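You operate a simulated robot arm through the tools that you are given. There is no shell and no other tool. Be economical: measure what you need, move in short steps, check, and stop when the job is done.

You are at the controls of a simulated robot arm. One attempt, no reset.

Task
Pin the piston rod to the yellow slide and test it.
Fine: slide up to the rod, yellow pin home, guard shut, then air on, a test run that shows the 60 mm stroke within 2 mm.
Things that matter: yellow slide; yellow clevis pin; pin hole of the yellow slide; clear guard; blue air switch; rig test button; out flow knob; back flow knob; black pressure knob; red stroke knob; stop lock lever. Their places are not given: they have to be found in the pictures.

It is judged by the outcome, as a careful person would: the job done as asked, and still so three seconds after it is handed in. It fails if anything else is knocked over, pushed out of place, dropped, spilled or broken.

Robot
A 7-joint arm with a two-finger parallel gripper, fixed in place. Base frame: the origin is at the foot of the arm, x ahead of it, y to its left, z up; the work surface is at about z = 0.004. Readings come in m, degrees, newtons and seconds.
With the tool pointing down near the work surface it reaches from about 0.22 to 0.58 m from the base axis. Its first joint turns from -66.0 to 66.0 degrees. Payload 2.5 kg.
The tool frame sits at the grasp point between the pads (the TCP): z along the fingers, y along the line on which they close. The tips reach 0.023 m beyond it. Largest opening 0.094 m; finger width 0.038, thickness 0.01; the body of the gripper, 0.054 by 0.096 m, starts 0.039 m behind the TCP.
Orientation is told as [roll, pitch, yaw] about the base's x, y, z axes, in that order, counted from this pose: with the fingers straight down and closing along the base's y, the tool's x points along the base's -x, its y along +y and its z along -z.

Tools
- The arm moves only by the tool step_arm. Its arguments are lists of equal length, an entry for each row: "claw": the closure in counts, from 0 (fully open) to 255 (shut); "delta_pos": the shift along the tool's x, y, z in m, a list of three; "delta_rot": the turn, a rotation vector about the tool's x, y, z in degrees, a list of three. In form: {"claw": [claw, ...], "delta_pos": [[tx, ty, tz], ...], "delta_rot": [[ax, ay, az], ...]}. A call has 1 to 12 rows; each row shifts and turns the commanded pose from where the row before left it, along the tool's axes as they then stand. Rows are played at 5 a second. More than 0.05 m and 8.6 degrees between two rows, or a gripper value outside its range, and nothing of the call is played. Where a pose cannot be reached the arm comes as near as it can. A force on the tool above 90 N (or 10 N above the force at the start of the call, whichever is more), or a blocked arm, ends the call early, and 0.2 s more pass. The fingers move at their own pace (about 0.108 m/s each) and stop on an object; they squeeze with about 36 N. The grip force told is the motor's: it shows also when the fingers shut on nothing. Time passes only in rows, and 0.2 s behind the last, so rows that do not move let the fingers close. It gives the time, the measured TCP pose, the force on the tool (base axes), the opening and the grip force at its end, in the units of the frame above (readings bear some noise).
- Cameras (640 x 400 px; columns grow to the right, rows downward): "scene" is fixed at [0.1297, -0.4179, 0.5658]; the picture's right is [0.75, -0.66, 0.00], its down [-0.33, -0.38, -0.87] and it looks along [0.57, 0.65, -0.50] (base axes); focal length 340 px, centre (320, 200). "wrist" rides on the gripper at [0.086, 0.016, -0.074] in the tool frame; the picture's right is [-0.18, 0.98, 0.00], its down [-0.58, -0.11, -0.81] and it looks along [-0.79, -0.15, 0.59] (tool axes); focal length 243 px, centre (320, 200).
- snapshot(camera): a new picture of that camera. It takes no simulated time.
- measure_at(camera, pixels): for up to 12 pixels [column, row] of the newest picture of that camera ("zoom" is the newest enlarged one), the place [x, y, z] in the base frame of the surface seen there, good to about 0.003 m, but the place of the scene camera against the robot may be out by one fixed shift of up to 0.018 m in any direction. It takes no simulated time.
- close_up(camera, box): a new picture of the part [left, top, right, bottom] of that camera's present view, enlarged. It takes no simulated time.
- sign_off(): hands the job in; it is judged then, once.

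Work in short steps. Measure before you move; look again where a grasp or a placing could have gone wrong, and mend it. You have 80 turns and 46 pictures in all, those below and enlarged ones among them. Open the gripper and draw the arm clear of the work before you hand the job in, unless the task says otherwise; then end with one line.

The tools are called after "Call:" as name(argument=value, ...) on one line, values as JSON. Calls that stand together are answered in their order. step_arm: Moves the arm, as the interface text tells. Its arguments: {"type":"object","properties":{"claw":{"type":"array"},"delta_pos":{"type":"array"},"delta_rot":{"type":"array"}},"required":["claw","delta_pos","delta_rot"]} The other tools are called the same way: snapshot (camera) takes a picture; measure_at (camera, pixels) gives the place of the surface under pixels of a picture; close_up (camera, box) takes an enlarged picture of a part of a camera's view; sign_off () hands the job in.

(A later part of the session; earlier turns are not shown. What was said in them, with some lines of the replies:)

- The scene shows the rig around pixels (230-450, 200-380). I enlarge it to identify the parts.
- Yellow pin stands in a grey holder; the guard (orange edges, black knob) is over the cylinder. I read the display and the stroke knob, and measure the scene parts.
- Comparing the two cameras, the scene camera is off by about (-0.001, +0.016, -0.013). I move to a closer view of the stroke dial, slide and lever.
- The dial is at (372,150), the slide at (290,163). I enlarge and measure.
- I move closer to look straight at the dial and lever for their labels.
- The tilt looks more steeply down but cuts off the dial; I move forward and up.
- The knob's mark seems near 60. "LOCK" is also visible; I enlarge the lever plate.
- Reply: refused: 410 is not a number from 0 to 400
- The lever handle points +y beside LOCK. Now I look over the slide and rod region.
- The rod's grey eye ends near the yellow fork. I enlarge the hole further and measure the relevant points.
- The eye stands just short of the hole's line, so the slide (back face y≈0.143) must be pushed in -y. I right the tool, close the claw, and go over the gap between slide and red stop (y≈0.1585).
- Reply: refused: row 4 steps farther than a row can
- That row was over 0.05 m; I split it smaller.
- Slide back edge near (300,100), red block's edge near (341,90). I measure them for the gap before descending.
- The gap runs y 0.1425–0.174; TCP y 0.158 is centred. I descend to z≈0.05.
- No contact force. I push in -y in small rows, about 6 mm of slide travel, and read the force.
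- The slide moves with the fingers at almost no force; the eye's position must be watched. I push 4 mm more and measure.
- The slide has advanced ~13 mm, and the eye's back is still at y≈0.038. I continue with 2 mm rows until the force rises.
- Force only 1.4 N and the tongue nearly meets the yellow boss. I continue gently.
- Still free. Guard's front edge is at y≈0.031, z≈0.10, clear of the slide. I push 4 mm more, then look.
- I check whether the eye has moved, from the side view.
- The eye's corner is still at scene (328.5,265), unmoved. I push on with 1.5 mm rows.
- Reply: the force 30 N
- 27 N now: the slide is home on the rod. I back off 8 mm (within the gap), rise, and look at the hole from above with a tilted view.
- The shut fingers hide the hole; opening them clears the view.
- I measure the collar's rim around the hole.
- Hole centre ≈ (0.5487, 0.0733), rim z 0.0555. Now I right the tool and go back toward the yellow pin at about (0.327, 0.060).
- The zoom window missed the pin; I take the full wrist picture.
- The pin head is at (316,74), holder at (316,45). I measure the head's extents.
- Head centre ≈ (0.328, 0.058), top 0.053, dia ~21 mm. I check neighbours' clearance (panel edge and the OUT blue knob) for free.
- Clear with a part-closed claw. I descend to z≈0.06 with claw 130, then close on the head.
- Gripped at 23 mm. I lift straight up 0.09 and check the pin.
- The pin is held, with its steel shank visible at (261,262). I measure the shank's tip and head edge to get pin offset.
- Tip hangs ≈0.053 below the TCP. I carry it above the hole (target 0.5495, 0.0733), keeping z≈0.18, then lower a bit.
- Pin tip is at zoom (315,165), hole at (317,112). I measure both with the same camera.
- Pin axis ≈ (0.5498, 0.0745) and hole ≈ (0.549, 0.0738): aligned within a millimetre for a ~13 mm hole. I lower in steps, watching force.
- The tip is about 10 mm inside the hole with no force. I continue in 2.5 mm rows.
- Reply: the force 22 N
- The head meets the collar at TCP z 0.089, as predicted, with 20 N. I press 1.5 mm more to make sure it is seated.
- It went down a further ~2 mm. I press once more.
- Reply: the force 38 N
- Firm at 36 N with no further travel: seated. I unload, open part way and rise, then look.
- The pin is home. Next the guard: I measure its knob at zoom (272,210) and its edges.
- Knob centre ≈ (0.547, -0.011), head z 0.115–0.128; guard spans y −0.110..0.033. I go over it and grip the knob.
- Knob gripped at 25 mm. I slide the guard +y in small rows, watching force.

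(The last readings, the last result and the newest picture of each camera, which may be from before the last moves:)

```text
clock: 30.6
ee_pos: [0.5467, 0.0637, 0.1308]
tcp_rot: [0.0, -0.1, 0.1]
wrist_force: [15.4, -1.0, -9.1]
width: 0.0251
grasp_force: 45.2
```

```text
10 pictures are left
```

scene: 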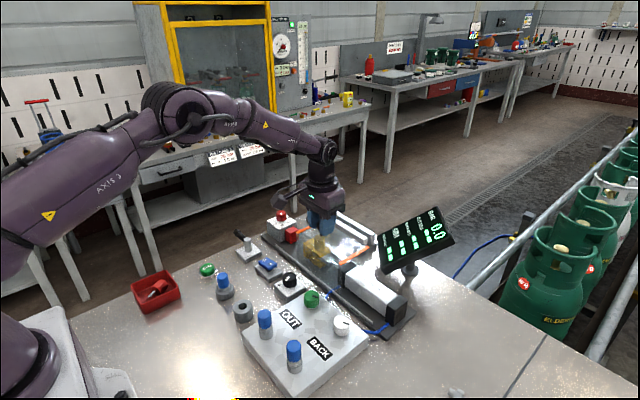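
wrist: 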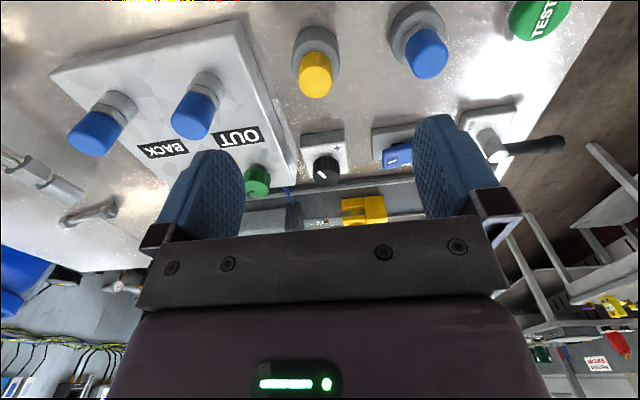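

The guard slides. I continue in 6 mm rows until a stop is felt.

Call:
step_arm(claw=[255, 255, 255, 255, 255, 255], delta_pos=[[0, 0.006, 0], [0, 0.006, 0], [0, 0.006, 0], [0, 0.006, 0], [0, 0.006, 0], [0, 0, 0]], delta_rot=[[0, 0, 0], [0, 0, 0], [0, 0, 0], [0, 0, 0], [0, 0, 0], [0, 0, 0]])

```text
clock: 32.0
ee_pos: [0.5465, 0.0927, 0.1315]
tcp_rot: [0.1, -0.2, 0.2]
wrist_force: [12.6, -0.4, -4.2]
width: 0.0255
grasp_force: 44.8
```

Still free (no y force). Further in 4 mm rows.

Call:
step_arm(claw=[255, 255, 255, 255, 255, 255], delta_pos=[[0, 0.004, 0], [0, 0.004, 0], [0, 0.004, 0], [0, 0.004, 0], [0, 0.004, 0], [0, 0, 0]], delta_rot=[[0, 0, 0], [0, 0, 0], [0, 0, 0], [0, 0, 0], [0, 0, 0], [0, 0, 0]])

```text
clock: 33.4
ee_pos: [0.5473, 0.1144, 0.1321]
tcp_rot: [0.0, -0.2, 0.2]
wrist_force: [12.6, -0.8, -5.6]
width: 0.0251
grasp_force: 45.1
```

Front edge ≈0.158 now. I push on in 3 mm rows, expecting the end stop.

Call:
step_arm(claw=[255, 255, 255, 255, 255], delta_pos=[[0, 0.003, 0], [0, 0.003, 0], [0, 0.003, 0], [0, 0.003, 0], [0, 0, 0]], delta_rot=[[0, 0, 0], [0, 0, 0], [0, 0, 0], [0, 0, 0], [0, 0, 0]])

Call:
close_up(camera="scene", box=[250, 190, 410, 290])

```text
clock: 34.6
ee_pos: [0.5476, 0.126, 0.1316]
tcp_rot: [0.0, 0.0, 0.0]
wrist_force: [6.4, -1.2, 2.0]
width: 0.0252
grasp_force: 44.6
```

```text
4.00 times, centred on (330, 240) of scene
```

zoom: 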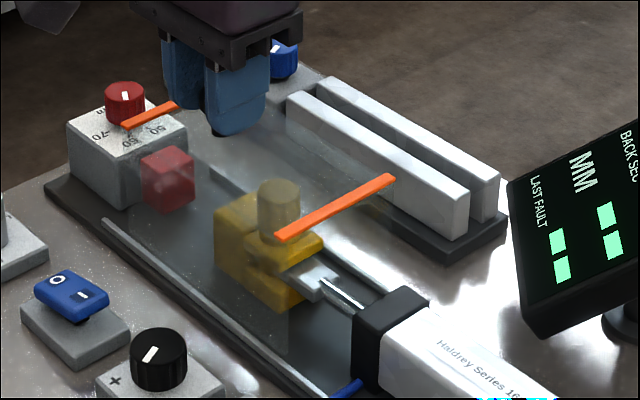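

The guard now covers rod and slide, no stop felt yet. A few more 3 mm rows.

Call:
step_arm(claw=[255, 255, 255, 255], delta_pos=[[0, 0.003, 0], [0, 0.003, 0], [0, 0.003, 0], [0, 0, 0]], delta_rot=[[0, 0, 0], [0, 0, 0], [0, 0, 0], [0, 0, 0]])

```text
clock: 35.6
ee_pos: [0.5461, 0.1351, 0.132]
tcp_rot: [0.0, -0.1, 0.0]
wrist_force: [2.7, -2.4, 1.7]
width: 0.025
grasp_force: 45.0
```

Still free; go on.

Call:
step_arm(claw=[255, 255, 255, 255, 255], delta_pos=[[0, 0.003, 0], [0, 0.003, 0], [0, 0.003, 0], [0, 0.003, 0], [0, 0, 0]], delta_rot=[[0, 0, 0], [0, 0, 0], [0, 0, 0], [0, 0, 0], [0, 0, 0]])

```text
clock: 36.8
ee_pos: [0.5462, 0.1454, 0.1321]
tcp_rot: [-0.1, -0.1, 0.1]
wrist_force: [0.2, -0.5, 1.7]
width: 0.0255
grasp_force: 45.2
```

No resistance yet; another 9 mm.

Call:
step_arm(claw=[255, 255, 255, 255], delta_pos=[[0, 0.003, 0], [0, 0.003, 0], [0, 0.003, 0], [0, 0, 0]], delta_rot=[[0, 0, 0], [0, 0, 0], [0, 0, 0], [0, 0, 0]])

Call:
close_up(camera="scene", box=[250, 190, 410, 290])

```text
clock: 37.8
ee_pos: [0.5472, 0.1501, 0.131]
tcp_rot: [-0.5, 0.1, -0.2]
wrist_force: [-16.0, -30.1, 17.3]
width: 0.0253
grasp_force: 45.2
```

```text
4.00 times, centred on (330, 240) of scene
```

zoom: 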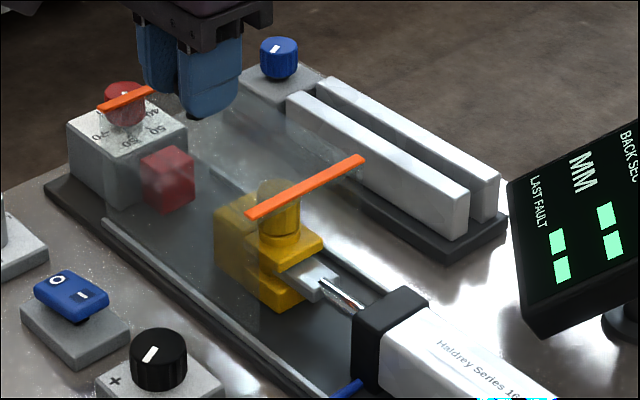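

Stop felt: 30 N at y 0.150; guard shut. I relieve the load, open and rise, then head for the blue air switch at ≈(0.437, 0.13, 0.033).

Call:
step_arm(claw=[255, 140, 140, 140, 140, 140, 255, 255, 255], delta_pos=[[0, -0.006, 0], [0, 0, 0], [0, 0, 0], [0, 0, -0.02], [0, 0, -0.03], [0.035, -0.01, 0], [0.035, 0, 0], [0.037, 0, 0], [0, 0, 0]], delta_rot=[[0, 0, 0], [0, 0, 0], [0, 0, 0], [0, 0, 0], [0, 0, 0], [0, 0, 0], [0, 0, 0], [0, 0, 0], [0, 0, 0]])

Call:
snapshot(camera="wrist")

```text
clock: 39.8
ee_pos: [0.4404, 0.1384, 0.182]
tcp_rot: [0.0, -0.2, 0.0]
wrist_force: [0.0, 0.5, -0.4]
width: 0.0002
grasp_force: 36.4
```

```text
7 pictures are left
```

wrist: 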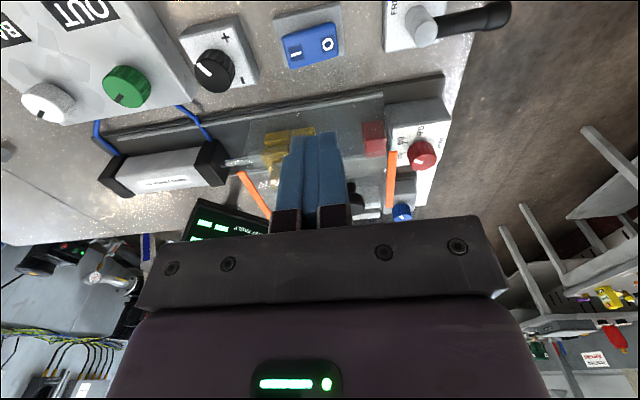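

Guard is shut. I measure the rocker: "I" at (296,52), "O" at (328,44).

Call:
measure_at(camera="wrist", pixels=[[296, 52], [288, 55], [302, 58], [328, 45], [336, 43], [312, 48], [285, 40], [340, 55], [312, 20], [290, 66], [420, 155], [391, 160]])

```text
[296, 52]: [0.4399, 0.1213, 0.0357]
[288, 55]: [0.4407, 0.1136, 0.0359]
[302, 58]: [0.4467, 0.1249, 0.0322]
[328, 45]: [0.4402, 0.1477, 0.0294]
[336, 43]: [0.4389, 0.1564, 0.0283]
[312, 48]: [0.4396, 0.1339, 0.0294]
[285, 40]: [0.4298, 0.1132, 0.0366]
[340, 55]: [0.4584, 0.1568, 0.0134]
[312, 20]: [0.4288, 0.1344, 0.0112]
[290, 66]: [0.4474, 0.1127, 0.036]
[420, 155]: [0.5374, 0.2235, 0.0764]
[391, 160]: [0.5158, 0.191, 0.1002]
```

Rocker "I" end is high (0.036) at y≈0.113–0.122. I place shut fingertips over y 0.116 and press down until force.

Call:
step_arm(claw=[255, 255, 255, 255, 255, 255, 255, 255, 255], delta_pos=[[0, -0.022, 0.03], [0, 0, 0.04], [0, 0, 0.04], [0, 0, 0.01], [0, 0, 0.003], [0, 0, 0.003], [0, 0, 0.003], [0, 0, 0.002], [0, 0, 0]], delta_rot=[[0, 0, 0], [0, 0, 0], [0, 0, 0], [0, 0, 0], [0, 0, 0], [0, 0, 0], [0, 0, 0], [0, 0, 0], [0, 0, 0]])

```text
clock: 41.8
ee_pos: [0.4401, 0.1155, 0.0533]
tcp_rot: [-0.3, 0.0, 0.0]
wrist_force: [-30.5, -22.3, 67.5]
width: 0.0002
grasp_force: 36.2
```

67 N pressed at tip z≈0.030. I rise and check switch and display.

Call:
step_arm(claw=[255, 255, 255, 255], delta_pos=[[0, 0, -0.02], [0, 0, -0.04], [0.03, 0, -0.03], [0.03, 0.02, 0]], delta_rot=[[0, 0, 0], [0, 0, 0], [0, 0, 0], [0, 0, 0]])

Call:
close_up(camera="scene", box=[200, 190, 460, 352])

```text
clock: 42.8
ee_pos: [0.3788, 0.1367, 0.1394]
tcp_rot: [0.0, -0.1, 0.0]
wrist_force: [0.1, -0.3, -0.4]
width: 0.0
grasp_force: 36.3
```

```text
2.46 times, centred on (330, 271) of scene
```

zoom: 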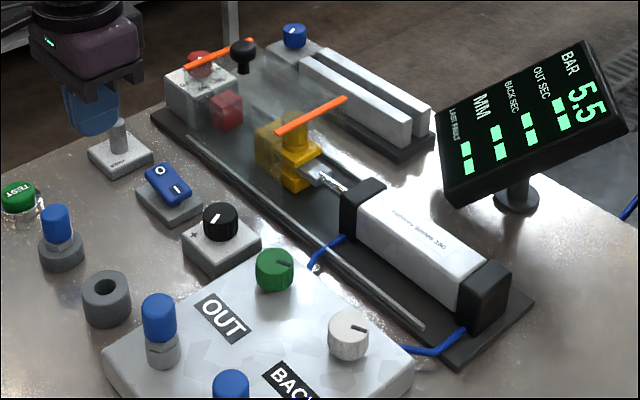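

Air on: 5.5 BAR. Now the TEST button at ≈(0.328, 0.220, 0.022): I move over it and press.

Call:
step_arm(claw=[255, 255, 255, 255, 255, 255, 255, 255, 255], delta_pos=[[0.025, 0.042, 0], [0.026, 0.0415, 0], [0, 0, 0.04], [0, 0, 0.035], [0, 0, 0.013], [0, 0, 0.004], [0, 0, 0.003], [0, 0, 0.002], [0, 0, 0]], delta_rot=[[0, 0, 0], [0, 0, 0], [0, 0, 0], [0, 0, 0], [0, 0, 0], [0, 0, 0], [0, 0, 0], [0, 0, 0], [0, 0, 0]])

```text
clock: 44.8
ee_pos: [0.3289, 0.2212, 0.043]
tcp_rot: [0.0, -0.1, 0.1]
wrist_force: [-0.3, 0.1, 0.4]
width: 0.0
grasp_force: 36.0
```

No force yet at z 0.043. I press further in 2 mm rows.

Call:
step_arm(claw=[255, 255, 255, 255], delta_pos=[[0, 0, 0.002], [0, 0, 0.002], [0, 0, 0.002], [0, 0, 0]], delta_rot=[[0, 0, 0], [0, 0, 0], [0, 0, 0], [0, 0, 0]])

```text
clock: 45.8
ee_pos: [0.3286, 0.2205, 0.0377]
tcp_rot: [0.0, 0.0, -0.1]
wrist_force: [-8.8, -1.2, 22.8]
width: 0.0
grasp_force: 35.3
```

22.8 N felt. I rise and wait for the run, then read the display.

Call:
step_arm(claw=[255, 255, 255, 255, 255, 255, 255, 255, 255, 255, 255, 255], delta_pos=[[0, 0, -0.01], [0, 0, -0.03], [0, 0, -0.04], [0, 0, 0], [0, 0, 0], [0, 0, 0], [0, 0, 0], [0, 0, 0], [0, 0, 0], [0, 0, 0], [0, 0, 0], [0, 0, 0]], delta_rot=[[0, 0, 0], [0, 0, 0], [0, 0, 0], [0, 0, 0], [0, 0, 0], [0, 0, 0], [0, 0, 0], [0, 0, 0], [0, 0, 0], [0, 0, 0], [0, 0, 0], [0, 0, 0]])

Call:
close_up(camera="scene", box=[260, 190, 460, 315])

```text
clock: 48.4
ee_pos: [0.3277, 0.2189, 0.1167]
tcp_rot: [-0.1, -0.1, 0.1]
wrist_force: [-0.8, 1.1, -0.5]
width: 0.0002
grasp_force: 35.9
```

```text
3.20 times, centred on (360, 252) of scene
```

zoom: 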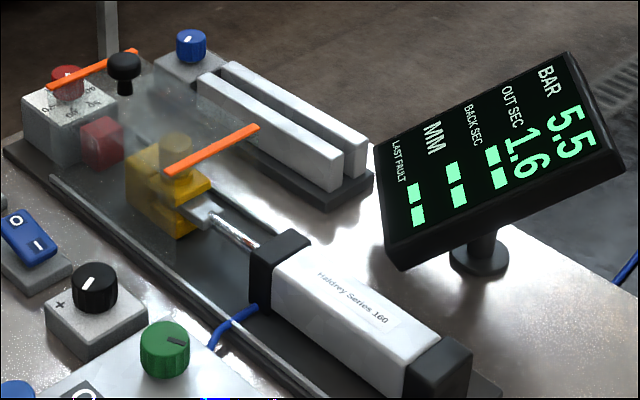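

The run is in progress (OUT 1.6 s, rod returning). I wait a bit more and read again.

Call:
step_arm(claw=[255, 255, 255, 255, 255, 255, 255, 255, 255, 255, 255, 255], delta_pos=[[0, 0, 0], [0, 0, 0], [0, 0, 0], [0, 0, 0], [0, 0, 0], [0, 0, 0], [0, 0, 0], [0, 0, 0], [0, 0, 0], [0, 0, 0], [0, 0, 0], [0, 0, 0]], delta_rot=[[0, 0, 0], [0, 0, 0], [0, 0, 0], [0, 0, 0], [0, 0, 0], [0, 0, 0], [0, 0, 0], [0, 0, 0], [0, 0, 0], [0, 0, 0], [0, 0, 0], [0, 0, 0]])

Call:
close_up(camera="scene", box=[260, 190, 460, 315])

```text
clock: 51.0
ee_pos: [0.3298, 0.2207, 0.1165]
tcp_rot: [0.0, -0.1, 0.0]
wrist_force: [0.8, 0.8, 0.3]
width: 0.0
grasp_force: 35.7
```

```text
3.20 times, centred on (360, 252) of scene
```

zoom: 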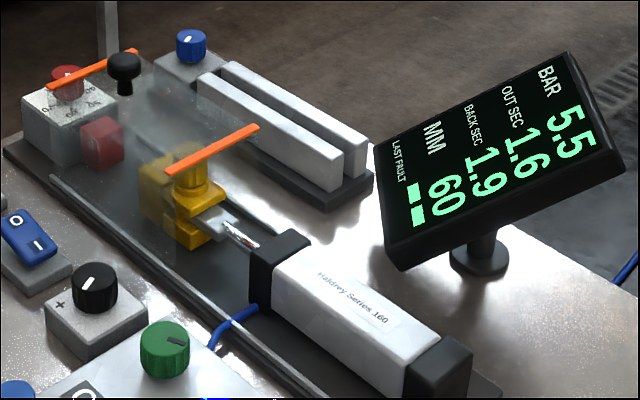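

The display shows 60 mm, 5.5 bar, no fault, and the guard is shut. I open the gripper and draw the arm up clear.

Call:
step_arm(claw=[255, 255, 255, 0, 0, 0], delta_pos=[[0, 0, -0.04], [0, 0, -0.04], [0.02, 0, -0.04], [0.02, 0, -0.04], [0, 0, 0], [0, 0, 0]], delta_rot=[[0, 0, 0], [0, 0, 0], [0, 0, 0], [0, 0, 0], [0, 0, 0], [0, 0, 0]])

Call:
snapshot(camera="scene")

```text
clock: 52.4
ee_pos: [0.2877, 0.2209, 0.2757]
tcp_rot: [0.0, -0.1, 0.1]
wrist_force: [-0.1, -0.9, 0.9]
width: 0.0941
grasp_force: 0.1
```

```text
3 pictures are left
```

scene: 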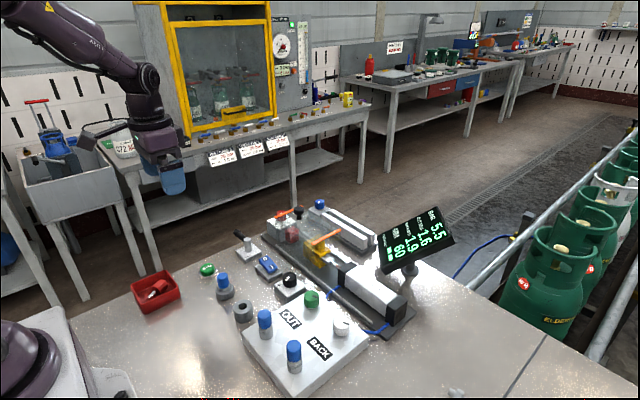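

Everything stands as asked, nothing disturbed; I hand it in.

Call:
sign_off()

```text
The job is handed in.
```

The yellow slide is pinned to the rod with the yellow pin home, the guard is shut and the air is on at 5.5 bar. The test run showed a 60 mm stroke with no fault.
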